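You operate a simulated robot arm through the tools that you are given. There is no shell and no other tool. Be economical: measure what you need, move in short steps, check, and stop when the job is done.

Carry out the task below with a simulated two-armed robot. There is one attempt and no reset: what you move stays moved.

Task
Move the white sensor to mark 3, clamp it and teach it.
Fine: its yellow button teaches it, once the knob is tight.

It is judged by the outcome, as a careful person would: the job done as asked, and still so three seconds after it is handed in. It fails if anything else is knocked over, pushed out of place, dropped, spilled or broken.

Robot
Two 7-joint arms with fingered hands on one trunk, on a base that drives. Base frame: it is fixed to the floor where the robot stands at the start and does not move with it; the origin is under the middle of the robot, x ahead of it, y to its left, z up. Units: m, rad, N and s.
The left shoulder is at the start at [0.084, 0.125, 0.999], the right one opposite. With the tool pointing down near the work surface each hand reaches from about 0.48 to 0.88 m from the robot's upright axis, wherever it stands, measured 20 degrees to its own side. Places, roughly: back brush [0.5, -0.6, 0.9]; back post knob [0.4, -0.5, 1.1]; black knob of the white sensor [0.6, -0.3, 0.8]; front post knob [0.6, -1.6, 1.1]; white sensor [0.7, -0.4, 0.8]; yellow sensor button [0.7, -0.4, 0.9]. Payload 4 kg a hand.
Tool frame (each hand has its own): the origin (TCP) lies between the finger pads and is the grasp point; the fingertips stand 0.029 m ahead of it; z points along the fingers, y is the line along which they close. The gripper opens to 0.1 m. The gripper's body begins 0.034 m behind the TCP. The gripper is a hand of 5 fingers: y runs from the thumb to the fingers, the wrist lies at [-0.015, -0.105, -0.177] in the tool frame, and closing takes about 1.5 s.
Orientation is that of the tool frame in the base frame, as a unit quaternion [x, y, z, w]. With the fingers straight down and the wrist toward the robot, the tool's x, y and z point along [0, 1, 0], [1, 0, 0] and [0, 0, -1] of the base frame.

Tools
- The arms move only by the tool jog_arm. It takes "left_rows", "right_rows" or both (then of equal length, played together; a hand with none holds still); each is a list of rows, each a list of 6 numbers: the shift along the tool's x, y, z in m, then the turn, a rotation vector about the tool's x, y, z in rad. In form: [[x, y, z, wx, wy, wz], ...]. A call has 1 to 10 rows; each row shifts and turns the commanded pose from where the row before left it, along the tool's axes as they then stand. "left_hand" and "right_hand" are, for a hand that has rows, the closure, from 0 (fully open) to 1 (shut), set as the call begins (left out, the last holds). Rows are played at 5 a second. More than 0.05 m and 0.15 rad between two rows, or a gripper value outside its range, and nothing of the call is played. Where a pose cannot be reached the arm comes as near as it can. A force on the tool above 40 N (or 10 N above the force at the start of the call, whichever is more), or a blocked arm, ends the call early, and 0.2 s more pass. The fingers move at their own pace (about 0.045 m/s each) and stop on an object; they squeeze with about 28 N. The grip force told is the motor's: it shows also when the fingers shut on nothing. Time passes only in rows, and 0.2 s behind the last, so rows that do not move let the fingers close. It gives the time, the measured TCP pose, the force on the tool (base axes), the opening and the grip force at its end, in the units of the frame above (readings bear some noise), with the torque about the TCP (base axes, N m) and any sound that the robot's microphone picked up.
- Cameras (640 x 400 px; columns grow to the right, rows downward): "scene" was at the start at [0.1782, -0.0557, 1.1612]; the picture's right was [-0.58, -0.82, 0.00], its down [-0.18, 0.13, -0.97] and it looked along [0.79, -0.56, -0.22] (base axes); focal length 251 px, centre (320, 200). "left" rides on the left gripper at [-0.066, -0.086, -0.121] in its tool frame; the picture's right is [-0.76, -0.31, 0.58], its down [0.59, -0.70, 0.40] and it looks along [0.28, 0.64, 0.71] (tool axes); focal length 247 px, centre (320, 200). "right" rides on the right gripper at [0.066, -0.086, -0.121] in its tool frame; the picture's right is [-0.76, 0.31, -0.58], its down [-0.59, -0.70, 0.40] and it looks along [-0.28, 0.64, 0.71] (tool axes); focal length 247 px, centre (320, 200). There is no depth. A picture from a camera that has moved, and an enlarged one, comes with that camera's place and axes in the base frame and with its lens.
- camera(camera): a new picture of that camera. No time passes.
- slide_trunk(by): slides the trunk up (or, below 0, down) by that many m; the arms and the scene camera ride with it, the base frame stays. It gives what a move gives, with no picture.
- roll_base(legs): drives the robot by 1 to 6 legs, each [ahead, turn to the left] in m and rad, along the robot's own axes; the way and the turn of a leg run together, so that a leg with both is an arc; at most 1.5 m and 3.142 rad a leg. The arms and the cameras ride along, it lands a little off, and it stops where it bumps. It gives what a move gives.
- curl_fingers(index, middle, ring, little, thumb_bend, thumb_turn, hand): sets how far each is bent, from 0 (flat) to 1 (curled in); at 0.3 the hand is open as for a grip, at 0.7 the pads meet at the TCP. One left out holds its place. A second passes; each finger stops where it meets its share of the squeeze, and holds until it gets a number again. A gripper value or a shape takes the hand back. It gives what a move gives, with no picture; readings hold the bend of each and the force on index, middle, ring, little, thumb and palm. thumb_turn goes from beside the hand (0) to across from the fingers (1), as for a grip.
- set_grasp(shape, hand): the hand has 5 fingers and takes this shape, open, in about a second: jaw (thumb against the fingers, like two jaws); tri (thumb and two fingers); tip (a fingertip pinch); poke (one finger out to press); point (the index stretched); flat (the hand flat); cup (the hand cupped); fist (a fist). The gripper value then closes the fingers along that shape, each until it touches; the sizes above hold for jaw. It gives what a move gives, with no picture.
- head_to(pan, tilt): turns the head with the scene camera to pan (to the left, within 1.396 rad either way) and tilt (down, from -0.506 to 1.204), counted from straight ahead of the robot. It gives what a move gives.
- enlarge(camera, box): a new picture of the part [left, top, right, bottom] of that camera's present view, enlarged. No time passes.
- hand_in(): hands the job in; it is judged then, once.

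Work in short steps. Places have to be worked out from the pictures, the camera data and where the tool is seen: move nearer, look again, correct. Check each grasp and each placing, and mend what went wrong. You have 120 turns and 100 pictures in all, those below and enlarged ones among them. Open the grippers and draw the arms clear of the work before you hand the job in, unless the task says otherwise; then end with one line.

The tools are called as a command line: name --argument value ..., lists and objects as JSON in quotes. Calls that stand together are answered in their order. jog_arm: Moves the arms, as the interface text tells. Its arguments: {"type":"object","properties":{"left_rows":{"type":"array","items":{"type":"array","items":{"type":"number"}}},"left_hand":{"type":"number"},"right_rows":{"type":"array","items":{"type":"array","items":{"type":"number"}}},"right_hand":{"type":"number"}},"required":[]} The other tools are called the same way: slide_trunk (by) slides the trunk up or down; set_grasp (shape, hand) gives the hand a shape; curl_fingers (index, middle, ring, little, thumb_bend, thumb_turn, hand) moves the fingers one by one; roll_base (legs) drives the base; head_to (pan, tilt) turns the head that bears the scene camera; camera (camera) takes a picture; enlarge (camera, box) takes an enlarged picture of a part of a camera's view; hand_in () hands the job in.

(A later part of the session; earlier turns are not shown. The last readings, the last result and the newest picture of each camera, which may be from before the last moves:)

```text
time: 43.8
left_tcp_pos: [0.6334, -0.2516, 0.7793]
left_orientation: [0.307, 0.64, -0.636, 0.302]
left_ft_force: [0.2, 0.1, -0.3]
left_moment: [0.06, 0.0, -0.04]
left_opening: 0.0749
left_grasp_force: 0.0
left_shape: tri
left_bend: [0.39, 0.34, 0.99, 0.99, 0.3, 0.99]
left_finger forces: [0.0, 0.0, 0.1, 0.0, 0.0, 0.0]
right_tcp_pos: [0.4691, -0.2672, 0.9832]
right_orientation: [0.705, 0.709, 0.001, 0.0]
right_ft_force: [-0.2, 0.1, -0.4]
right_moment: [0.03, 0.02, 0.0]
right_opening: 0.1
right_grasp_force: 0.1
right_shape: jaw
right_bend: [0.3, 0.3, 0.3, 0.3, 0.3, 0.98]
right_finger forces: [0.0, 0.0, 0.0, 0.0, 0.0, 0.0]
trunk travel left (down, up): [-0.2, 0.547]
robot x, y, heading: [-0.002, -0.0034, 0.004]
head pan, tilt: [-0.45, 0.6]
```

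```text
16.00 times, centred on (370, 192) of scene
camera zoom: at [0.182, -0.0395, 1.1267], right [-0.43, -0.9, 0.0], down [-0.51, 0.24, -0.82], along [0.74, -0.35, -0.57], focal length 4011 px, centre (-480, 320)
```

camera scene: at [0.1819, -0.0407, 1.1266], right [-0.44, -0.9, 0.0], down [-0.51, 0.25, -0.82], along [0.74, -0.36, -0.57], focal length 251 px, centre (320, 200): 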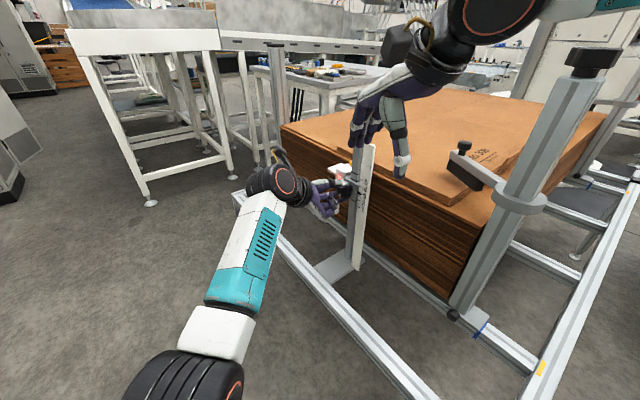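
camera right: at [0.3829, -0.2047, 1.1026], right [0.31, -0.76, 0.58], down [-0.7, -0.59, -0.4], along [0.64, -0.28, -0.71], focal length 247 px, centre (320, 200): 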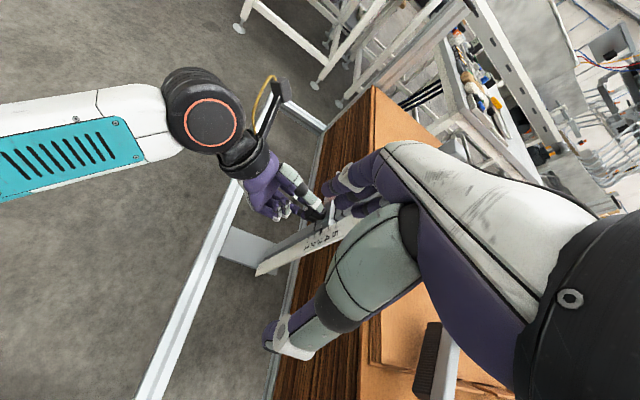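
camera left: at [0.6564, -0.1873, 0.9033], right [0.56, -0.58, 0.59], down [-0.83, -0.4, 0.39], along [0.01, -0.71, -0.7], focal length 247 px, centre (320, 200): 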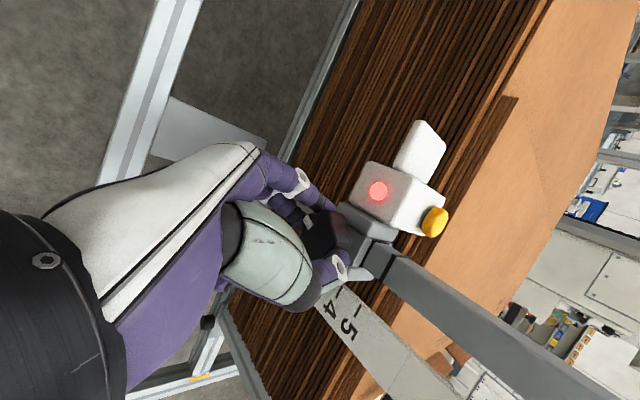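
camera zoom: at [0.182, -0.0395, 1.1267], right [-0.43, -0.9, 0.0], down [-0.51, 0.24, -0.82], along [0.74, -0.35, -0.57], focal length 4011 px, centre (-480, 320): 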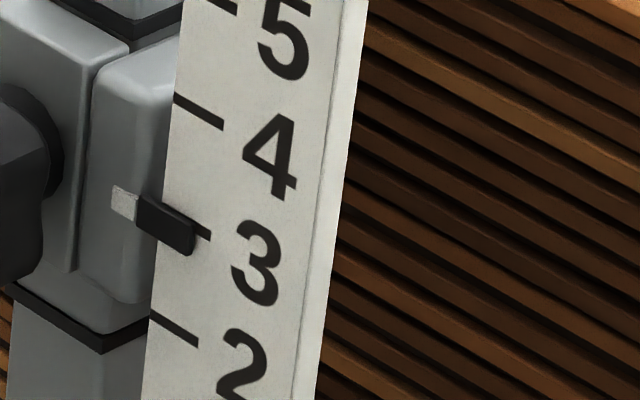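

Slider holds ~1 mm low; the knob's mark shows it stopped at the same angle as before, so my fingers slipped at ~0.4 N m. I recentre ([+2, +9] mm), grip 5 mm deeper, and tighten again.

jog_arm --left_rows '[[-0.0083, -0.0041, 0, 0, 0, 0], [0, 0, 0.02, 0, 0, 0], [0, 0, 0.02, 0, 0, 0], [0, 0, 0.015, 0, 0, 0], [0, 0, 0.009, 0, 0, 0], [0, 0, 0, 0, 0, 0]]'

jog_arm --left_rows '[[0, 0, 0, 0, 0, 0], [0, 0, 0, 0, 0, 0], [0, 0, 0, 0, 0, 0], [0, 0, 0, 0, 0, 0], [0, 0, 0, 0, 0, 0], [0, 0, 0, 0, 0, 0], [0, 0, 0, 0, 0, 0]]' --left_hand 1

jog_arm --left_rows '[[0, 0, 0, 0, 0, 0.1], [0, 0, 0, 0, 0, 0.1], [0, 0, 0, 0, 0, 0.1], [0, 0, 0, 0, 0, 0]]'

enlarge --camera "scene" --box '[350, 180, 390, 205]'

enlarge --camera "left" --box '[220, 80, 480, 340]'

```text
time: 45.2
left_tcp_pos: [0.6358, -0.3163, 0.7918]
left_orientation: [0.309, 0.64, -0.635, 0.303]
left_ft_force: [0.8, 0.3, -0.3]
left_moment: [-0.06, 0.01, 0.04]
left_opening: 0.075
left_grasp_force: 0.1
left_shape: tri
left_bend: [0.39, 0.34, 0.99, 0.99, 0.3, 0.99]
left_finger forces: [0.6, 0.1, 0.1, 0.0, 0.0, 0.0]
right_tcp_pos: [0.4689, -0.2675, 0.983]
right_orientation: [0.705, 0.709, 0.0, 0.0]
right_ft_force: [1.0, 0.1, -0.2]
right_moment: [0.01, 0.01, -0.01]
right_opening: 0.0997
right_grasp_force: 0.1
right_shape: jaw
right_bend: [0.3, 0.3, 0.3, 0.3, 0.3, 0.98]
right_finger forces: [0.0, 0.0, 0.0, 0.1, 0.1, 0.0]
trunk travel left (down, up): [-0.2, 0.547]
robot x, y, heading: [0.0016, -0.0026, 0.007]
head pan, tilt: [-0.45, 0.6]
```

```text
time: 46.8
left_tcp_pos: [0.635, -0.3162, 0.79]
left_orientation: [0.308, 0.64, -0.636, 0.303]
left_ft_force: [-6.5, 3.9, -1.7]
left_moment: [0.31, 0.21, 0.26]
left_opening: 0.0393
left_grasp_force: 27.7
left_shape: tri
left_bend: [0.42, 0.44, 1.0, 1.0, 0.51, 1.0]
left_finger forces: [13.2, 13.0, 0.0, 0.0, 25.2, 0.1]
right_tcp_pos: [0.4699, -0.2681, 0.983]
right_orientation: [0.706, 0.708, 0.001, 0.0]
right_ft_force: [-0.1, -0.3, -0.1]
right_moment: [-0.02, 0.03, -0.02]
right_opening: 0.1002
right_grasp_force: 0.2
right_shape: jaw
right_bend: [0.3, 0.3, 0.3, 0.3, 0.3, 0.98]
right_finger forces: [0.1, 0.0, 0.0, 0.1, 0.1, 0.0]
trunk travel left (down, up): [-0.2, 0.547]
robot x, y, heading: [0.0016, -0.0001, 0.002]
head pan, tilt: [-0.45, 0.6]
```

```text
time: 47.8
left_tcp_pos: [0.6352, -0.316, 0.7884]
left_orientation: [0.401, 0.587, -0.583, 0.393]
left_ft_force: [-20.9, 12.9, -10.9]
left_moment: [0.58, 0.81, 0.27]
left_opening: 0.0382
left_grasp_force: 28.4
left_shape: tri
left_bend: [0.43, 0.48, 1.0, 1.0, 0.51, 0.96]
left_finger forces: [24.7, 22.6, 0.0, 0.0, 29.3, 0.0]
right_tcp_pos: [0.4682, -0.267, 0.9825]
right_orientation: [0.706, 0.709, 0.0, -0.001]
right_ft_force: [0.2, 0.0, -0.8]
right_moment: [0.04, 0.02, -0.02]
right_opening: 0.1
right_grasp_force: 0.1
right_shape: jaw
right_bend: [0.3, 0.3, 0.3, 0.3, 0.3, 0.98]
right_finger forces: [0.1, 0.1, 0.1, 0.0, 0.0, 0.1]
trunk travel left (down, up): [-0.2, 0.547]
robot x, y, heading: [0.0045, -0.0019, 0.002]
head pan, tilt: [-0.45, 0.6]
```

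```text
16.00 times, centred on (370, 192) of scene
camera zoom: at [0.1812, -0.0388, 1.1268], right [-0.43, -0.9, 0.0], down [-0.51, 0.24, -0.83], along [0.75, -0.36, -0.56], focal length 4011 px, centre (-480, 320)
```

zoom: 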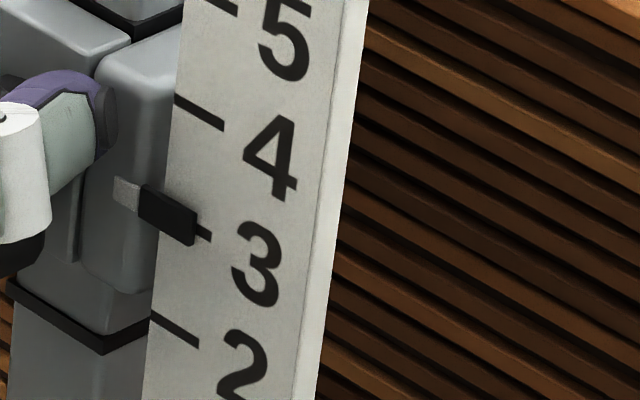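

```text
1.54 times, centred on (350, 210) of left
camera zoom: at [0.5803, -0.1966, 0.8825], right [-0.01, -0.59, 0.81], down [-0.87, -0.39, -0.29], along [0.49, -0.71, -0.51], focal length 380 px, centre (274, 185)
```

zoom: 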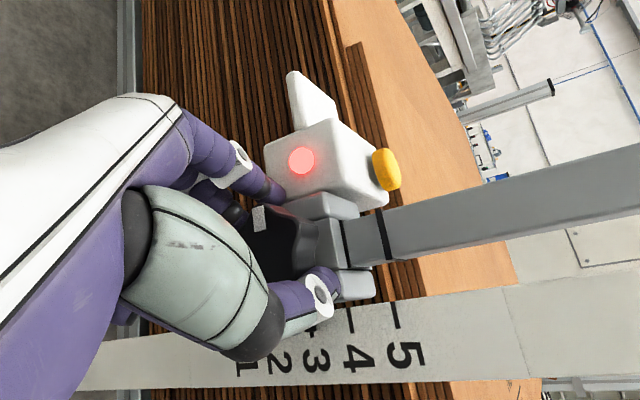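

The deeper grip bites: 0.81 N m, pointer within 0.7 mm. I continue 0.3 rad with slight downward bias.

jog_arm --left_rows '[[0.0015, 0.0005, 0, 0, 0, 0.1], [0.0015, 0.0003, 0, 0, 0, 0.1], [0.001, 0, 0, 0, 0, 0.1], [0, 0, 0, 0, 0, 0]]'

enlarge --camera "scene" --box '[350, 180, 390, 205]'

enlarge --camera "left" --box '[220, 80, 480, 340]'

```text
time: 48.8
left_tcp_pos: [0.6345, -0.3166, 0.7834]
left_orientation: [0.484, 0.52, -0.518, 0.476]
left_ft_force: [-21.1, 14.6, -15.2]
left_moment: [0.68, 0.94, 0.69]
left_opening: 0.0352
left_grasp_force: 28.2
left_shape: tri
left_bend: [0.44, 0.51, 1.0, 1.0, 0.55, 0.91]
left_finger forces: [35.2, 29.1, 0.1, 0.0, 30.9, 0.0]
right_tcp_pos: [0.468, -0.2678, 0.983]
right_orientation: [0.706, 0.708, 0.0, 0.0]
right_ft_force: [0.4, -0.6, 0.3]
right_moment: [-0.02, 0.0, 0.01]
right_opening: 0.1001
right_grasp_force: 0.1
right_shape: jaw
right_bend: [0.3, 0.3, 0.3, 0.3, 0.3, 0.98]
right_finger forces: [0.0, 0.0, 0.0, 0.0, 0.0, 0.0]
trunk travel left (down, up): [-0.2, 0.547]
robot x, y, heading: [-0.0039, 0.0011, 0.0]
head pan, tilt: [-0.45, 0.6]
```

```text
16.00 times, centred on (370, 192) of scene
camera zoom: at [0.1816, -0.0389, 1.1267], right [-0.43, -0.9, 0.0], down [-0.51, 0.24, -0.83], along [0.74, -0.36, -0.56], focal length 4011 px, centre (-480, 320)
```

zoom: 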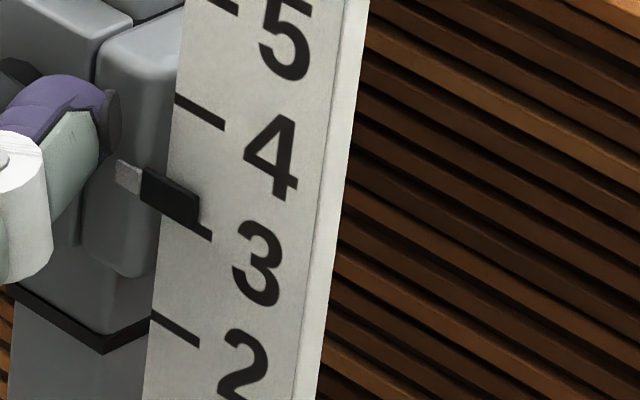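

```text
1.54 times, centred on (350, 210) of left
camera zoom: at [0.5556, -0.1961, 0.858], right [-0.25, -0.58, 0.77], down [-0.75, -0.39, -0.54], along [0.61, -0.71, -0.34], focal length 380 px, centre (274, 185)
```

zoom: 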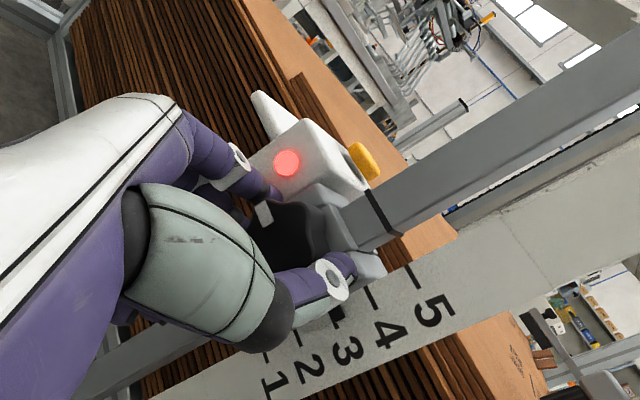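

Tightening with sideways fingers lifts the slider (now ~4.8 mm high). Better to tighten with thumb above and fingers below, so the net push is horizontal. I release, back off and turn the hand to about -1.1 rad.

jog_arm --left_rows '[[0, 0, 0, 0, 0, 0], [0, 0, 0, 0, 0, 0], [0, 0, 0, 0, 0, 0], [0, 0, 0, 0, 0, 0], [0, 0, -0.02, 0, 0, 0], [0, 0, -0.02, 0, 0, 0], [0, 0, -0.02, 0, 0, 0], [0, 0, -0.005, 0, 0, 0], [0, 0, 0, 0, 0, 0]]' --left_hand 0.25

jog_arm --left_rows '[[0, 0, 0, 0, 0, -0.14], [0, 0, 0, 0, 0, -0.14], [0, 0, 0, 0, 0, -0.14], [0, 0, 0, 0, 0, -0.14], [0, 0, 0, 0, 0, -0.14], [0, 0, 0, 0, 0, -0.14], [0, 0, 0, 0, 0, -0.14], [0, 0, 0, 0, 0, -0.14], [0, 0, 0, 0, 0, 0]]'

enlarge --camera "left" --box '[220, 80, 480, 340]'

enlarge --camera "scene" --box '[350, 180, 390, 205]'

```text
time: 50.8
left_tcp_pos: [0.6354, -0.2509, 0.7845]
left_orientation: [0.483, 0.519, -0.518, 0.479]
left_ft_force: [0.5, -0.2, -0.4]
left_moment: [-0.01, -0.01, 0.0]
left_opening: 0.0749
left_grasp_force: 0.2
left_shape: tri
left_bend: [0.39, 0.34, 0.99, 0.99, 0.3, 0.99]
left_finger forces: [0.0, 0.0, 0.1, 0.0, 0.0, 0.0]
right_tcp_pos: [0.469, -0.2671, 0.9832]
right_orientation: [0.705, 0.709, 0.001, 0.0]
right_ft_force: [-0.3, 0.3, 1.3]
right_moment: [0.01, 0.04, -0.01]
right_opening: 0.1001
right_grasp_force: 0.1
right_shape: jaw
right_bend: [0.3, 0.3, 0.3, 0.3, 0.3, 0.98]
right_finger forces: [0.0, 0.1, 0.1, 0.0, 0.1, 0.0]
trunk travel left (down, up): [-0.2, 0.547]
robot x, y, heading: [-0.0, 0.0008, 0.008]
head pan, tilt: [-0.45, 0.6]
```

```text
time: 52.8
left_tcp_pos: [0.6358, -0.2502, 0.7857]
left_orientation: [0.133, 0.697, -0.692, 0.129]
left_ft_force: [0.5, 0.2, 1.0]
left_moment: [-0.01, 0.01, 0.03]
left_opening: 0.0749
left_grasp_force: 0.1
left_shape: tri
left_bend: [0.39, 0.34, 0.99, 0.99, 0.3, 0.99]
left_finger forces: [0.0, 0.0, 0.0, 0.0, 0.0, 0.1]
right_tcp_pos: [0.47, -0.2678, 0.9824]
right_orientation: [0.707, 0.708, -0.001, 0.0]
right_ft_force: [0.0, -0.5, 0.3]
right_moment: [-0.01, -0.02, 0.0]
right_opening: 0.0998
right_grasp_force: 0.1
right_shape: jaw
right_bend: [0.3, 0.3, 0.3, 0.3, 0.3, 0.98]
right_finger forces: [0.0, 0.0, 0.1, 0.0, 0.0, 0.0]
trunk travel left (down, up): [-0.2, 0.547]
robot x, y, heading: [0.0009, -0.0001, 0.004]
head pan, tilt: [-0.45, 0.6]
```

```text
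1.54 times, centred on (350, 210) of left
camera zoom: at [0.6668, -0.1316, 0.8907], right [0.59, -0.58, 0.56], down [-0.81, -0.4, 0.44], along [-0.03, -0.71, -0.71], focal length 380 px, centre (274, 185)
```

zoom: 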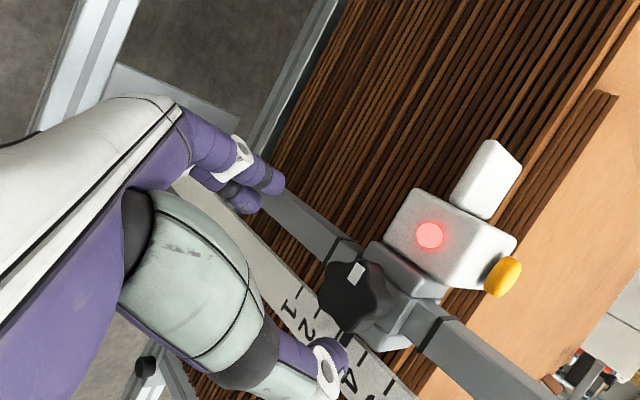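

```text
16.00 times, centred on (370, 192) of scene
camera zoom: at [0.1819, -0.0394, 1.1267], right [-0.43, -0.9, 0.0], down [-0.51, 0.24, -0.82], along [0.74, -0.35, -0.57], focal length 4011 px, centre (-480, 320)
```

zoom: 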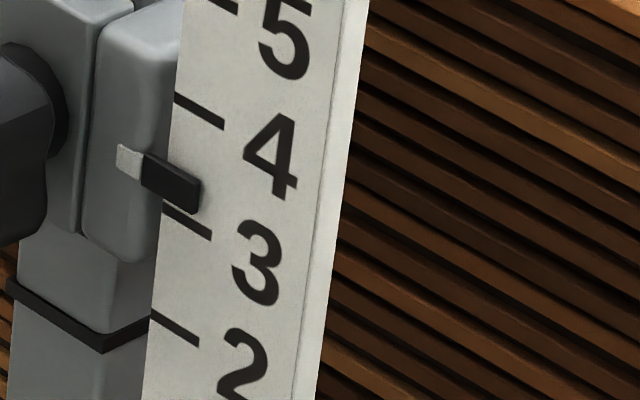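

I compare the knob's mark angle in the scene view with the initial one.

enlarge --camera "scene" --box '[310, 160, 370, 210]'

```text
8.00 times, centred on (340, 185) of scene
camera zoom: at [0.1819, -0.0394, 1.1267], right [-0.43, -0.9, 0.0], down [-0.51, 0.24, -0.82], along [0.74, -0.35, -0.57], focal length 2006 px, centre (160, 320)
```

zoom: 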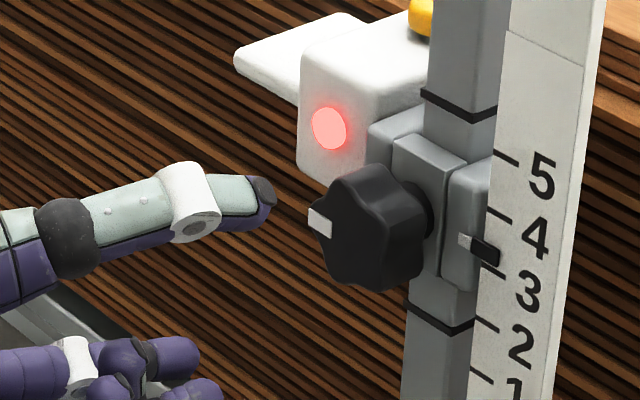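

The mark is at or slightly past its initial (tight) angle, so this is about tight, only ~7 mm too high. I move the hand up 10 mm onto the axis, advance and grip.

jog_arm --left_rows '[[-0.0037, -0.0093, 0, 0, 0, 0], [0, 0, 0.02, 0, 0, 0], [0, 0, 0.02, 0, 0, 0], [0, 0, 0.016, 0, 0, 0], [0, 0, 0.01, 0, 0, 0], [0, 0, 0, 0, 0, 0]]'

jog_arm --left_rows '[[0, 0, 0, 0, 0, 0], [0, 0, 0, 0, 0, 0], [0, 0, 0, 0, 0, 0], [0, 0, 0, 0, 0, 0], [0, 0, 0, 0, 0, 0], [0, 0, 0, 0, 0, 0], [0, 0, 0, 0, 0, 0]]' --left_hand 1

enlarge --camera "scene" --box '[310, 160, 370, 210]'

```text
time: 54.2
left_tcp_pos: [0.6361, -0.3152, 0.7966]
left_orientation: [0.134, 0.697, -0.693, 0.128]
left_ft_force: [-0.9, 0.1, 0.1]
left_moment: [0.01, 0.01, -0.02]
left_opening: 0.0745
left_grasp_force: 0.1
left_shape: tri
left_bend: [0.39, 0.34, 0.99, 0.99, 0.3, 0.99]
left_finger forces: [0.0, 0.0, 0.0, 0.0, 0.0, 0.1]
right_tcp_pos: [0.4694, -0.2676, 0.9828]
right_orientation: [0.706, 0.708, 0.0, 0.0]
right_ft_force: [0.1, 0.2, 0.1]
right_moment: [-0.03, -0.01, -0.02]
right_opening: 0.0998
right_grasp_force: 0.0
right_shape: jaw
right_bend: [0.3, 0.3, 0.3, 0.3, 0.3, 0.98]
right_finger forces: [0.0, 0.0, 0.1, 0.0, 0.1, 0.0]
trunk travel left (down, up): [-0.2, 0.547]
robot x, y, heading: [0.0017, -0.0002, 0.006]
head pan, tilt: [-0.45, 0.6]
```

```text
time: 55.8
left_tcp_pos: [0.6357, -0.3168, 0.7947]
left_orientation: [0.133, 0.698, -0.692, 0.129]
left_ft_force: [-4.5, 2.3, -3.1]
left_moment: [0.24, 0.15, 0.02]
left_opening: 0.0282
left_grasp_force: 28.3
left_shape: tri
left_bend: [0.76, 0.53, 1.0, 1.0, 0.51, 1.0]
left_finger forces: [14.9, 14.2, 0.0, 0.0, 24.9, 0.0]
right_tcp_pos: [0.4705, -0.268, 0.9819]
right_orientation: [0.707, 0.707, 0.0, 0.0]
right_ft_force: [0.8, -0.1, 0.5]
right_moment: [-0.01, -0.06, -0.02]
right_opening: 0.1002
right_grasp_force: 0.0
right_shape: jaw
right_bend: [0.3, 0.3, 0.3, 0.3, 0.3, 0.98]
right_finger forces: [0.0, 0.0, 0.0, 0.0, 0.0, 0.0]
trunk travel left (down, up): [-0.2, 0.547]
robot x, y, heading: [0.0026, -0.0015, 0.007]
head pan, tilt: [-0.45, 0.6]
```

```text
8.00 times, centred on (340, 185) of scene
camera zoom: at [0.1818, -0.0395, 1.1266], right [-0.43, -0.9, 0.0], down [-0.51, 0.24, -0.82], along [0.74, -0.35, -0.57], focal length 2006 px, centre (160, 320)
```

zoom: 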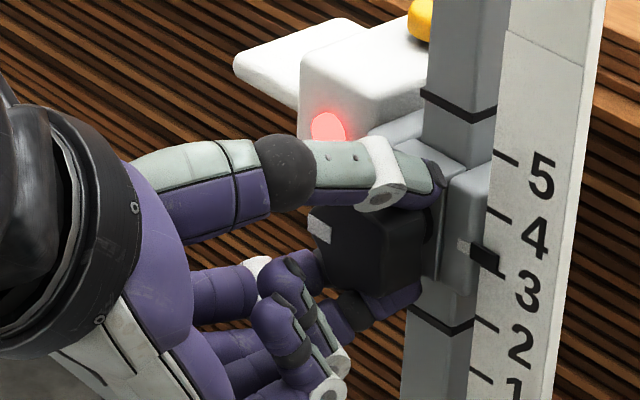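

Gripped with thumb above. Loosen 0.3 rad and check the pointer and forces.

jog_arm --left_rows '[[0, 0, 0, 0, 0, -0.1], [0, 0, 0, 0, 0, -0.1], [0, 0, 0, 0, 0, -0.1], [0, 0, 0, 0, 0, 0]]'

enlarge --camera "scene" --box '[310, 160, 370, 210]'

```text
time: 56.8
left_tcp_pos: [0.6359, -0.3166, 0.7946]
left_orientation: [0.027, 0.71, -0.703, 0.024]
left_ft_force: [3.7, -2.6, -5.1]
left_moment: [-0.09, -0.07, 0.11]
left_opening: 0.0277
left_grasp_force: 28.2
left_shape: tri
left_bend: [0.76, 0.52, 1.0, 1.0, 0.73, 1.0]
left_finger forces: [15.2, 14.7, 0.0, 0.0, 24.8, 0.0]
right_tcp_pos: [0.47, -0.2681, 0.9817]
right_orientation: [0.706, 0.708, -0.001, -0.001]
right_ft_force: [0.1, 0.6, 0.4]
right_moment: [0.02, 0.02, -0.01]
right_opening: 0.0998
right_grasp_force: 0.1
right_shape: jaw
right_bend: [0.3, 0.3, 0.3, 0.3, 0.3, 0.98]
right_finger forces: [0.0, 0.1, 0.0, 0.1, 0.0, 0.1]
trunk travel left (down, up): [-0.2, 0.547]
robot x, y, heading: [-0.0032, -0.0026, 0.01]
head pan, tilt: [-0.45, 0.6]
```

```text
8.00 times, centred on (340, 185) of scene
camera zoom: at [0.1827, -0.0399, 1.1265], right [-0.43, -0.9, 0.0], down [-0.51, 0.24, -0.82], along [0.74, -0.35, -0.57], focal length 2006 px, centre (160, 320)
```

zoom: 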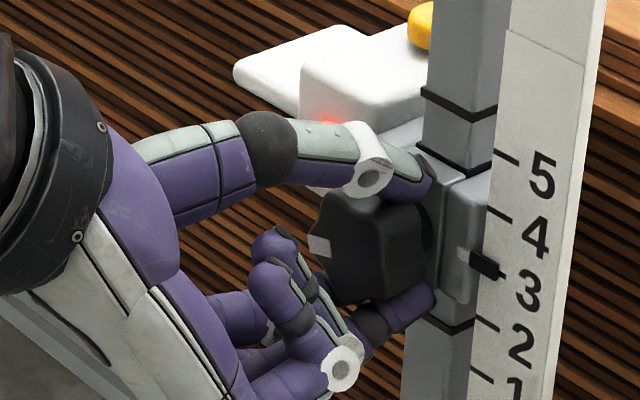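

Free and it has come down ~3 mm. Move down 4 mm and zoom.

jog_arm --left_rows '[[0, 0.002, 0, 0, 0, 0], [0, 0.002, 0, 0, 0, 0], [0, 0, 0, 0, 0, 0]]'

enlarge --camera "scene" --box '[350, 180, 390, 205]'

```text
time: 57.6
left_tcp_pos: [0.6355, -0.3166, 0.7924]
left_orientation: [0.029, 0.709, -0.704, 0.025]
left_ft_force: [5.5, -1.8, 3.9]
left_moment: [-0.21, -0.1, 0.12]
left_opening: 0.0276
left_grasp_force: 27.7
left_shape: tri
left_bend: [0.76, 0.53, 1.0, 1.0, 0.73, 1.0]
left_finger forces: [14.0, 12.0, 0.0, 0.1, 27.6, 0.1]
right_tcp_pos: [0.4685, -0.2686, 0.9824]
right_orientation: [0.706, 0.708, 0.0, 0.0]
right_ft_force: [-0.7, -0.3, -0.2]
right_moment: [-0.01, 0.01, 0.0]
right_opening: 0.0997
right_grasp_force: 0.0
right_shape: jaw
right_bend: [0.3, 0.3, 0.3, 0.3, 0.3, 0.98]
right_finger forces: [0.0, 0.0, 0.1, 0.0, 0.0, 0.1]
trunk travel left (down, up): [-0.2, 0.547]
robot x, y, heading: [0.0022, -0.0005, 0.008]
head pan, tilt: [-0.45, 0.6]
```

```text
16.00 times, centred on (370, 192) of scene
camera zoom: at [0.182, -0.0394, 1.1267], right [-0.43, -0.9, 0.0], down [-0.51, 0.24, -0.82], along [0.74, -0.35, -0.57], focal length 4011 px, centre (-480, 320)
```

zoom: 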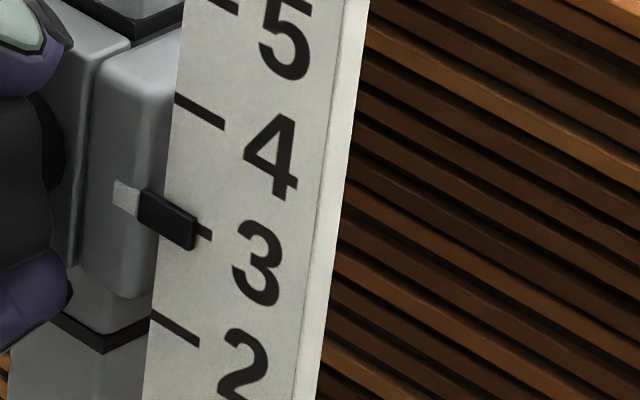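

On target. Tighten 0.3 rad in this orientation.

jog_arm --left_rows '[[0, 0, 0, 0, 0, 0.1], [0, 0, 0, 0, 0, 0.1], [0, 0, 0, 0, 0, 0.1], [0, 0, 0, 0, 0, 0]]'

enlarge --camera "scene" --box '[350, 180, 390, 205]'

```text
time: 58.6
left_tcp_pos: [0.6345, -0.3175, 0.7909]
left_orientation: [0.135, 0.698, -0.691, 0.129]
left_ft_force: [-11.3, 4.8, -3.7]
left_moment: [0.16, 0.35, -0.26]
left_opening: 0.028
left_grasp_force: 28.0
left_shape: tri
left_bend: [0.44, 0.53, 1.0, 1.0, 0.51, 1.0]
left_finger forces: [21.2, 19.9, 0.1, 0.1, 28.6, 0.0]
right_tcp_pos: [0.4688, -0.267, 0.9821]
right_orientation: [0.706, 0.708, 0.0, 0.001]
right_ft_force: [0.1, -0.7, 0.0]
right_moment: [-0.02, -0.02, 0.01]
right_opening: 0.0997
right_grasp_force: 0.1
right_shape: jaw
right_bend: [0.3, 0.3, 0.3, 0.3, 0.3, 0.98]
right_finger forces: [0.0, 0.1, 0.0, 0.0, 0.1, 0.0]
trunk travel left (down, up): [-0.2, 0.547]
robot x, y, heading: [-0.0008, 0.0013, 0.002]
head pan, tilt: [-0.45, 0.6]
```

```text
16.00 times, centred on (370, 192) of scene
camera zoom: at [0.1811, -0.0392, 1.1267], right [-0.43, -0.9, 0.0], down [-0.51, 0.24, -0.83], along [0.74, -0.35, -0.56], focal length 4011 px, centre (-480, 320)
```

zoom: 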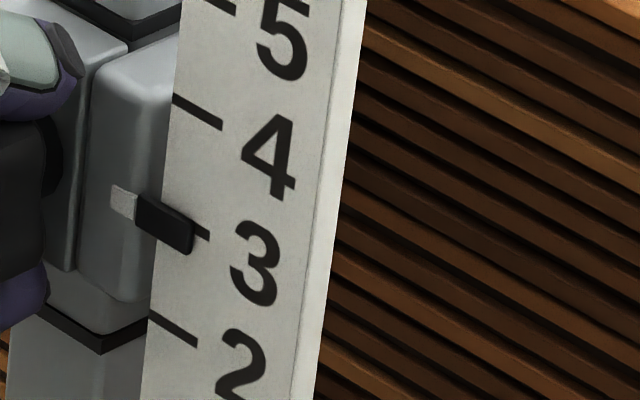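

Within 0.8 mm. Continue with 0.25 rad more.

jog_arm --left_rows '[[0, -0.0005, 0, 0, 0, 0.1], [0, -0.0005, 0, 0, 0, 0.1], [0, 0, 0, 0, 0, 0.05], [0, 0, 0, 0, 0, 0]]'

enlarge --camera "scene" --box '[350, 180, 390, 205]'

enlarge --camera "scene" --box '[310, 160, 370, 210]'

```text
time: 59.6
left_tcp_pos: [0.6338, -0.3164, 0.7916]
left_orientation: [0.221, 0.676, -0.67, 0.212]
left_ft_force: [-24.5, 8.1, -12.5]
left_moment: [0.56, 0.81, -0.49]
left_opening: 0.0291
left_grasp_force: 28.0
left_shape: tri
left_bend: [0.43, 0.55, 1.0, 1.0, 0.51, 0.98]
left_finger forces: [32.4, 26.4, 0.0, 0.0, 29.4, 0.2]
right_tcp_pos: [0.4683, -0.2685, 0.9834]
right_orientation: [0.705, 0.709, 0.0, -0.001]
right_ft_force: [0.5, 0.3, -0.3]
right_moment: [0.02, 0.01, 0.0]
right_opening: 0.1001
right_grasp_force: 0.1
right_shape: jaw
right_bend: [0.3, 0.3, 0.3, 0.3, 0.3, 0.98]
right_finger forces: [0.1, 0.0, 0.0, 0.0, 0.0, 0.1]
trunk travel left (down, up): [-0.2, 0.547]
robot x, y, heading: [-0.0041, 0.0012, 0.004]
head pan, tilt: [-0.45, 0.6]
```

```text
16.00 times, centred on (370, 192) of scene
camera zoom: at [0.1808, -0.0393, 1.1268], right [-0.43, -0.9, 0.0], down [-0.51, 0.24, -0.83], along [0.75, -0.35, -0.56], focal length 4011 px, centre (-480, 320)
```

zoom: 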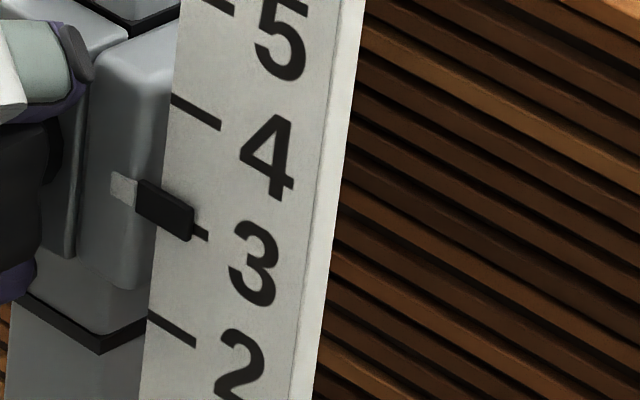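

```text
8.00 times, centred on (340, 185) of scene
camera zoom: at [0.1808, -0.0393, 1.1268], right [-0.43, -0.9, 0.0], down [-0.51, 0.24, -0.83], along [0.75, -0.35, -0.56], focal length 2006 px, centre (160, 320)
```

zoom: 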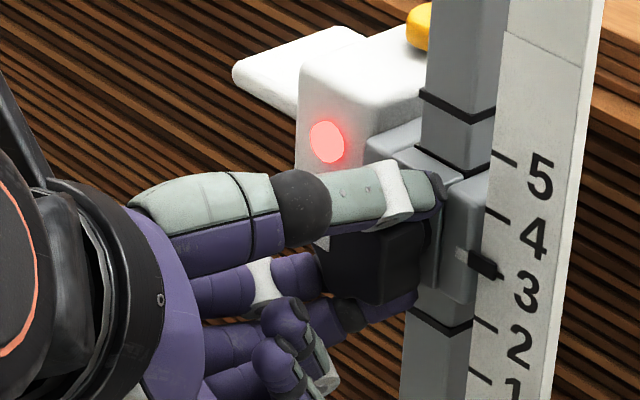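

Torque 0.8 N m, but the hand pushes up 12 N and the pointer is ~1.6 mm high. Shift the hand down 6 mm at this tightness.

jog_arm --left_rows '[[0.0017, 0.0024, 0, 0, 0, 0], [0.0017, 0.0024, 0, 0, 0, 0], [0, 0, 0, 0, 0, 0]]'

enlarge --camera "scene" --box '[350, 180, 390, 205]'

```text
time: 60.4
left_tcp_pos: [0.6337, -0.3161, 0.7893]
left_orientation: [0.22, 0.674, -0.671, 0.215]
left_ft_force: [-22.3, 6.1, -0.4]
left_moment: [0.17, 0.55, -0.35]
left_opening: 0.0288
left_grasp_force: 27.6
left_shape: tri
left_bend: [0.44, 0.56, 1.0, 1.0, 0.5, 0.98]
left_finger forces: [28.7, 17.4, 0.1, 0.2, 32.6, 0.0]
right_tcp_pos: [0.4665, -0.2675, 0.9833]
right_orientation: [0.706, 0.708, 0.0, -0.001]
right_ft_force: [-0.2, -0.4, -0.3]
right_moment: [0.04, 0.01, -0.01]
right_opening: 0.1
right_grasp_force: 0.0
right_shape: jaw
right_bend: [0.3, 0.3, 0.3, 0.3, 0.3, 0.98]
right_finger forces: [0.0, 0.1, 0.1, 0.0, 0.0, 0.1]
trunk travel left (down, up): [-0.2, 0.547]
robot x, y, heading: [0.0007, -0.0043, 0.004]
head pan, tilt: [-0.45, 0.6]
```

```text
16.00 times, centred on (370, 192) of scene
camera zoom: at [0.18, -0.0389, 1.1271], right [-0.43, -0.9, 0.0], down [-0.51, 0.24, -0.83], along [0.75, -0.35, -0.56], focal length 4011 px, centre (-480, 320)
```

zoom: 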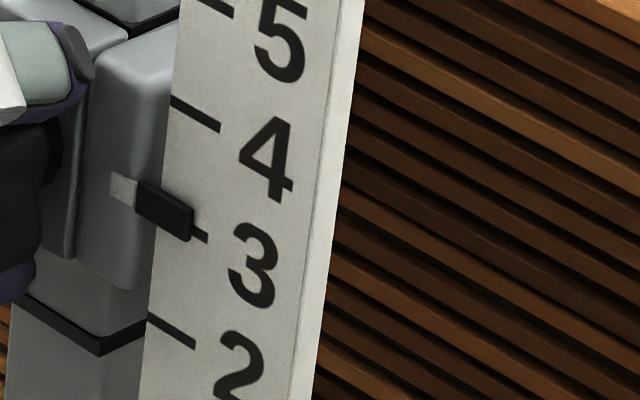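

Now force-neutral, unmoved. Shift a further 5 mm down to pull it.

jog_arm --left_rows '[[0.0015, 0.002, 0, 0, 0, 0], [0.0015, 0.002, 0, 0, 0, 0], [0, 0, 0, 0, 0, 0]]'

enlarge --camera "scene" --box '[350, 180, 390, 205]'

```text
time: 61.2
left_tcp_pos: [0.6335, -0.3143, 0.7841]
left_orientation: [0.22, 0.673, -0.671, 0.218]
left_ft_force: [-12.9, 4.6, 9.7]
left_moment: [-0.17, 0.28, -0.29]
left_opening: 0.028
left_grasp_force: 27.9
left_shape: tri
left_bend: [0.45, 0.57, 1.0, 1.0, 0.49, 0.97]
left_finger forces: [25.5, 10.4, 0.1, 0.0, 34.5, 0.0]
right_tcp_pos: [0.4678, -0.267, 0.984]
right_orientation: [0.705, 0.709, 0.0, 0.001]
right_ft_force: [0.8, 0.0, -0.3]
right_moment: [0.0, 0.0, 0.01]
right_opening: 0.1
right_grasp_force: 0.1
right_shape: jaw
right_bend: [0.3, 0.3, 0.3, 0.3, 0.3, 0.98]
right_finger forces: [0.0, 0.0, 0.1, 0.0, 0.1, 0.0]
trunk travel left (down, up): [-0.2, 0.547]
robot x, y, heading: [0.0013, 0.0016, 0.001]
head pan, tilt: [-0.45, 0.6]
```

```text
16.00 times, centred on (370, 192) of scene
camera zoom: at [0.1799, -0.0386, 1.1272], right [-0.43, -0.9, 0.0], down [-0.51, 0.24, -0.83], along [0.75, -0.36, -0.56], focal length 4011 px, centre (-480, 320)
```

zoom: 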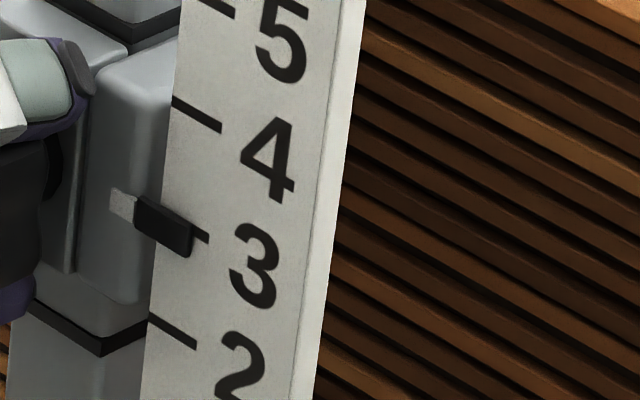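

Slid to ~1.3 mm low. Tightening will lift it slightly; add 0.2 rad unbiased.

jog_arm --left_rows '[[0, 0, 0, 0, 0, 0.1], [0, 0, 0, 0, 0, 0.1], [0, 0, 0, 0, 0, 0]]'

enlarge --camera "scene" --box '[350, 180, 390, 205]'

```text
time: 62.0
left_tcp_pos: [0.6336, -0.3172, 0.7799]
left_orientation: [0.288, 0.651, -0.645, 0.279]
left_ft_force: [-19.0, 2.3, -1.3]
left_moment: [0.09, 0.62, -0.5]
left_opening: 0.0282
left_grasp_force: 28.3
left_shape: tri
left_bend: [0.45, 0.76, 1.0, 1.0, 0.49, 0.93]
left_finger forces: [30.9, 10.0, 0.0, 0.0, 31.7, 0.0]
right_tcp_pos: [0.4678, -0.2678, 0.9829]
right_orientation: [0.706, 0.708, 0.0, 0.0]
right_ft_force: [0.1, -0.3, 0.6]
right_moment: [-0.04, -0.02, 0.0]
right_opening: 0.1002
right_grasp_force: 0.0
right_shape: jaw
right_bend: [0.3, 0.3, 0.3, 0.3, 0.3, 0.98]
right_finger forces: [0.1, 0.1, 0.0, 0.1, 0.1, 0.1]
trunk travel left (down, up): [-0.2, 0.547]
robot x, y, heading: [-0.0009, 0.003, 0.006]
head pan, tilt: [-0.45, 0.6]
```

```text
16.00 times, centred on (370, 192) of scene
camera zoom: at [0.1803, -0.0393, 1.1268], right [-0.43, -0.9, 0.0], down [-0.51, 0.24, -0.83], along [0.75, -0.35, -0.56], focal length 4011 px, centre (-480, 320)
```

zoom: 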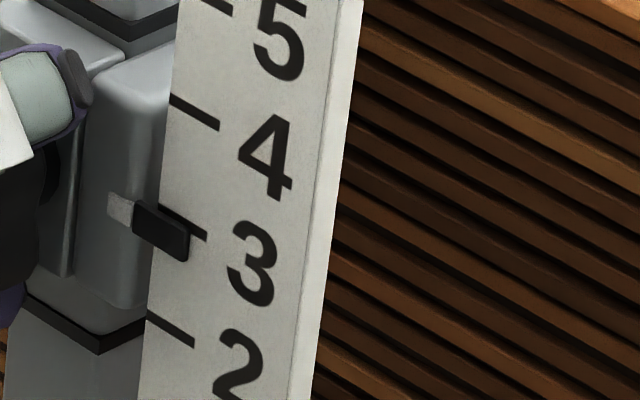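

It followed the hand to ~3 mm low. Height can be tuned after tightening, by pulling the gripped knob against clamp friction. I tighten 0.3 rad more first.

jog_arm --left_rows '[[-0.001, 0, 0, 0, 0, 0.1], [-0.001, 0, 0, 0, 0, 0.1], [-0.001, 0, 0, 0, 0, 0.1], [0, 0, 0, 0, 0, 0]]'

enlarge --camera "scene" --box '[325, 165, 385, 203]'

```text
time: 63.0
left_tcp_pos: [0.6335, -0.3177, 0.7776]
left_orientation: [0.381, 0.605, -0.597, 0.365]
left_ft_force: [-19.7, 13.2, 0.0]
left_moment: [0.41, 0.73, -0.25]
left_opening: 0.0266
left_grasp_force: 27.8
left_shape: tri
left_bend: [0.47, 0.78, 1.0, 1.0, 0.52, 0.88]
left_finger forces: [44.5, 2.9, 0.0, 0.1, 36.5, 0.1]
right_tcp_pos: [0.4677, -0.2667, 0.9834]
right_orientation: [0.706, 0.708, 0.0, 0.001]
right_ft_force: [-0.4, 0.4, 0.6]
right_moment: [-0.03, 0.0, -0.02]
right_opening: 0.0998
right_grasp_force: 0.0
right_shape: jaw
right_bend: [0.3, 0.3, 0.3, 0.3, 0.3, 0.98]
right_finger forces: [0.1, 0.0, 0.0, 0.0, 0.0, 0.0]
trunk travel left (down, up): [-0.2, 0.547]
robot x, y, heading: [-0.0051, 0.0024, 0.005]
head pan, tilt: [-0.45, 0.6]
stopped in row 4 (left hand): the force on the tool passed its limit at 41 N (the readings are from after the stop); the commanded pose is now the measured one
```

```text
10.53 times, centred on (355, 184) of scene
camera zoom: at [0.1802, -0.0385, 1.1273], right [-0.43, -0.9, 0.0], down [-0.51, 0.24, -0.83], along [0.75, -0.36, -0.56], focal length 2639 px, centre (-48, 368)
```

zoom: 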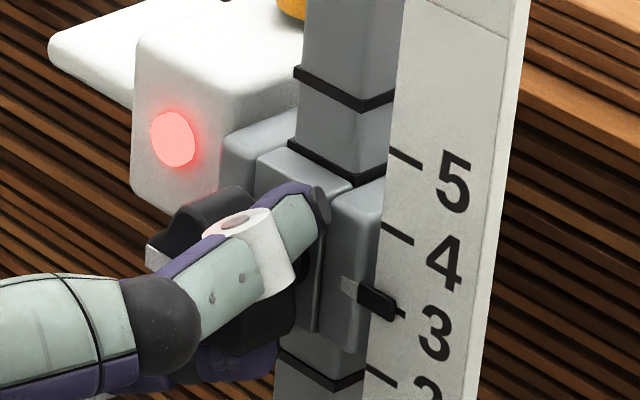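

Pointer is on target (+0.2 mm) with ~0.7 N m on the knob. I release here and back away, then check.

jog_arm --left_rows '[[0, 0, 0, 0, 0, 0], [0, 0, 0, 0, 0, 0], [0, 0, 0, 0, 0, 0], [0, 0, 0, 0, 0, 0], [0, 0, -0.02, 0, 0, 0], [0, 0, -0.02, 0, 0, 0], [0, 0, -0.025, 0, 0, 0], [0, 0, 0, 0, 0, 0]]' --left_hand 0.25

enlarge --camera "scene" --box '[325, 165, 385, 203]'

```text
time: 64.8
left_tcp_pos: [0.6377, -0.2505, 0.7792]
left_orientation: [0.38, 0.605, -0.596, 0.367]
left_ft_force: [0.6, 0.3, -0.7]
left_moment: [0.03, 0.02, 0.02]
left_opening: 0.0746
left_grasp_force: 0.0
left_shape: tri
left_bend: [0.39, 0.34, 0.99, 1.0, 0.3, 0.99]
left_finger forces: [0.0, 0.0, 0.0, 0.1, 0.0, 0.1]
right_tcp_pos: [0.47, -0.2677, 0.9831]
right_orientation: [0.706, 0.709, 0.0, 0.0]
right_ft_force: [0.5, 0.8, 0.2]
right_moment: [0.0, -0.01, -0.01]
right_opening: 0.0996
right_grasp_force: 0.0
right_shape: jaw
right_bend: [0.3, 0.3, 0.3, 0.3, 0.3, 0.98]
right_finger forces: [0.1, 0.0, 0.1, 0.0, 0.1, 0.0]
trunk travel left (down, up): [-0.2, 0.547]
robot x, y, heading: [-0.0004, -0.0015, 0.006]
head pan, tilt: [-0.45, 0.6]
```

```text
10.53 times, centred on (355, 184) of scene
camera zoom: at [0.1817, -0.0393, 1.1267], right [-0.43, -0.9, 0.0], down [-0.51, 0.24, -0.82], along [0.74, -0.35, -0.57], focal length 2639 px, centre (-48, 368)
```

zoom: 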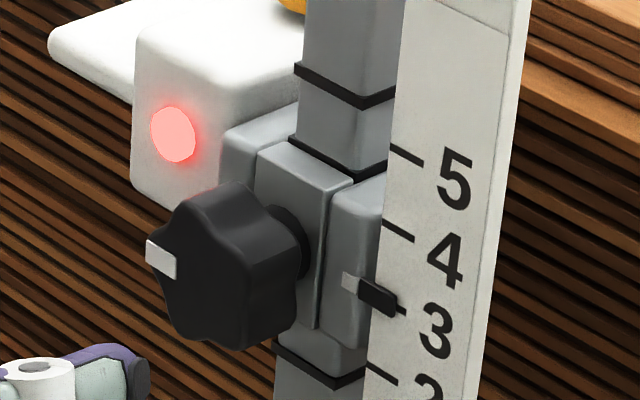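

The pointer sits ~0.5–1 mm above tick 3's centre, and the knob returns to the same tight angle as at the start. Now the button: I raise the left hand, turn it thumb-up and form the poke shape.

jog_arm --left_rows '[[0, 0, -0.02, 0, 0, -0.134], [0, 0, -0.02, 0, 0, -0.134], [0, 0, -0.01, 0, 0, -0.134], [0, 0, 0, 0, 0, -0.134], [0, 0, 0, 0, 0, -0.134], [0, 0, 0, 0, 0, -0.134], [0, 0, 0, 0, 0, -0.134], [0, 0, 0, 0, 0, -0.134], [0, -0.045, 0, 0, 0, 0], [0, -0.045, 0, 0, 0, 0]]'

set_grasp --hand "left" --shape "poke"

camera --camera "scene"

camera --camera "left"

```text
time: 67.0
left_tcp_pos: [0.6331, -0.206, 0.8695]
left_orientation: [0.018, 0.714, -0.7, 0.009]
left_ft_force: [-0.1, -0.1, -0.2]
left_moment: [0.0, -0.03, 0.03]
left_opening: 0.0748
left_grasp_force: 0.1
left_shape: tri
left_bend: [0.39, 0.34, 0.99, 0.99, 0.3, 0.99]
left_finger forces: [0.1, 0.0, 0.0, 0.1, 0.0, 0.0]
right_tcp_pos: [0.4682, -0.2676, 0.9822]
right_orientation: [0.706, 0.708, -0.001, 0.001]
right_ft_force: [-0.4, 0.0, -0.3]
right_moment: [0.02, 0.01, 0.01]
right_opening: 0.0999
right_grasp_force: 0.2
right_shape: jaw
right_bend: [0.3, 0.3, 0.3, 0.3, 0.3, 0.98]
right_finger forces: [0.0, 0.1, 0.0, 0.0, 0.0, 0.1]
trunk travel left (down, up): [-0.2, 0.547]
robot x, y, heading: [0.0034, -0.0021, 0.006]
head pan, tilt: [-0.45, 0.6]
```

```text
time: 67.8
left_tcp_pos: [0.6339, -0.2056, 0.8678]
left_orientation: [0.017, 0.714, -0.7, 0.011]
left_ft_force: [0.2, -0.5, 0.5]
left_moment: [0.03, -0.01, 0.01]
left_opening: 0.0
left_grasp_force: 0.1
left_shape: poke
left_bend: [0.7, 0.7, 0.99, 0.99, 1.0, 1.0]
left_finger forces: [0.0, 0.0, 0.0, 0.0, 0.1, 0.0]
right_tcp_pos: [0.4685, -0.2678, 0.9814]
right_orientation: [0.706, 0.708, 0.001, 0.0]
right_ft_force: [-0.1, 0.2, 0.0]
right_moment: [0.01, 0.0, 0.01]
right_opening: 0.0997
right_grasp_force: 0.0
right_shape: jaw
right_bend: [0.3, 0.3, 0.3, 0.3, 0.3, 0.98]
right_finger forces: [0.0, 0.0, 0.0, 0.0, 0.0, 0.1]
trunk travel left (down, up): [-0.2, 0.547]
robot x, y, heading: [0.0002, -0.0013, 0.007]
head pan, tilt: [-0.45, 0.6]
```

```text
23 pictures are left
camera scene: at [0.1817, -0.0394, 1.1267], right [-0.43, -0.9, 0.0], down [-0.51, 0.24, -0.82], along [0.74, -0.35, -0.57], focal length 251 px, centre (320, 200)
```

scene: 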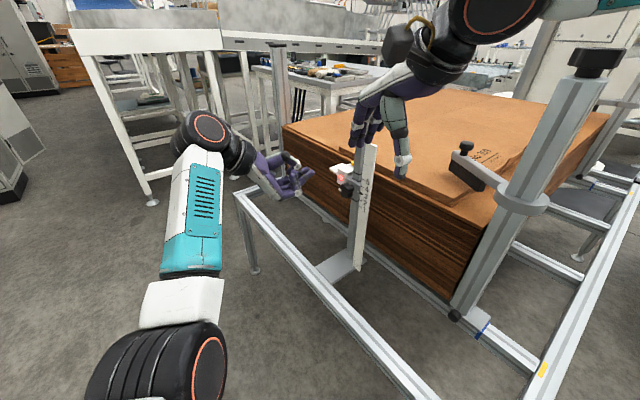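

```text
22 pictures are left
camera left: at [0.6978, -0.0879, 0.9604], right [0.74, -0.59, 0.32], down [-0.62, -0.41, 0.67], along [-0.26, -0.7, -0.67], focal length 247 px, centre (320, 200)
```

left: 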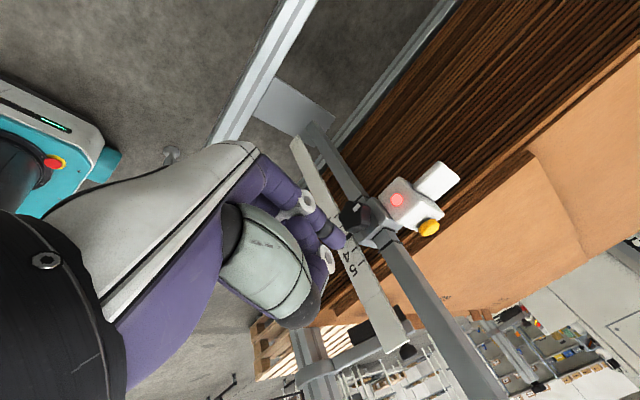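

In the poke shape the joined fingertips lie ~29 mm ahead of the TCP. The button is at about [0.698, -0.385, 0.826]. I pitch the hand down ~34°, yaw it so the palm stays clear of the post, and shift over to hover in front.

jog_arm --left_rows '[[0, 0, 0, -0.15, 0, 0], [0, 0, 0, -0.15, 0, 0], [0, 0, 0, -0.15, 0, 0], [0, 0, 0, -0.15, 0, 0], [0, 0, 0, 0, 0.0963, 0.066], [0, 0, 0, 0, 0.0963, 0.066], [0, 0, 0, 0, 0.0963, 0.066], [-0.03, -0.021, 0, 0, 0, 0], [-0.03, -0.021, 0, 0, 0, 0], [-0.03, -0.021, 0, 0, 0, 0]]'

camera --camera "left"

enlarge --camera "scene" --box '[240, 70, 440, 220]'

```text
time: 70.0
left_tcp_pos: [0.6351, -0.2216, 0.89]
left_orientation: [0.169, 0.876, -0.446, -0.068]
left_ft_force: [-0.7, -0.9, 0.0]
left_moment: [0.0, -0.04, 0.05]
left_opening: 0.0003
left_grasp_force: 0.0
left_shape: poke
left_bend: [0.7, 0.7, 0.99, 0.99, 1.0, 1.0]
left_finger forces: [0.0, 0.1, 0.0, 0.0, 0.1, 0.0]
left hand out of reach, approached as far as the arm can: row 8, 9, 10
right_tcp_pos: [0.4671, -0.2676, 0.9829]
right_orientation: [0.706, 0.708, 0.0, 0.001]
right_ft_force: [0.1, -1.1, 0.3]
right_moment: [0.01, -0.02, 0.0]
right_opening: 0.0998
right_grasp_force: 0.0
right_shape: jaw
right_bend: [0.3, 0.3, 0.3, 0.3, 0.3, 0.98]
right_finger forces: [0.0, 0.0, 0.0, 0.0, 0.0, 0.0]
trunk travel left (down, up): [-0.2, 0.547]
robot x, y, heading: [-0.0004, -0.0014, 0.003]
head pan, tilt: [-0.45, 0.6]
```

```text
21 pictures are left
camera left: at [0.709, -0.2014, 1.0335], right [0.48, -0.88, -0.07], down [-0.82, -0.47, 0.31], along [-0.31, -0.09, -0.95], focal length 247 px, centre (320, 200)
```

left: 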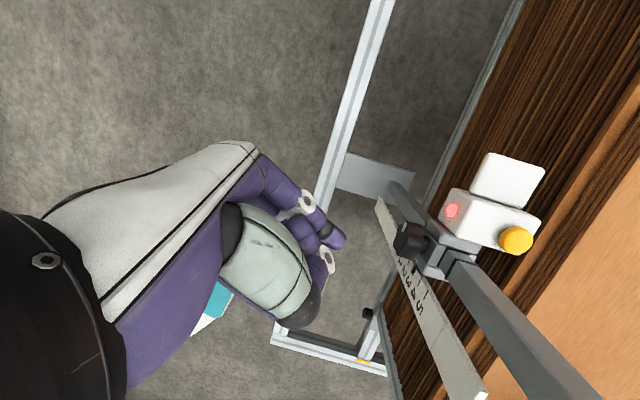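

```text
2.67 times, centred on (340, 145) of scene
camera zoom: at [0.1805, -0.0398, 1.127], right [-0.43, -0.9, 0.0], down [-0.51, 0.24, -0.83], along [0.75, -0.35, -0.56], focal length 668 px, centre (267, 347)
```

zoom: 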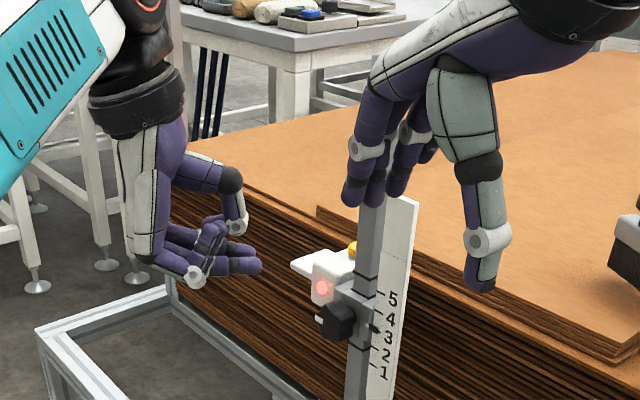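

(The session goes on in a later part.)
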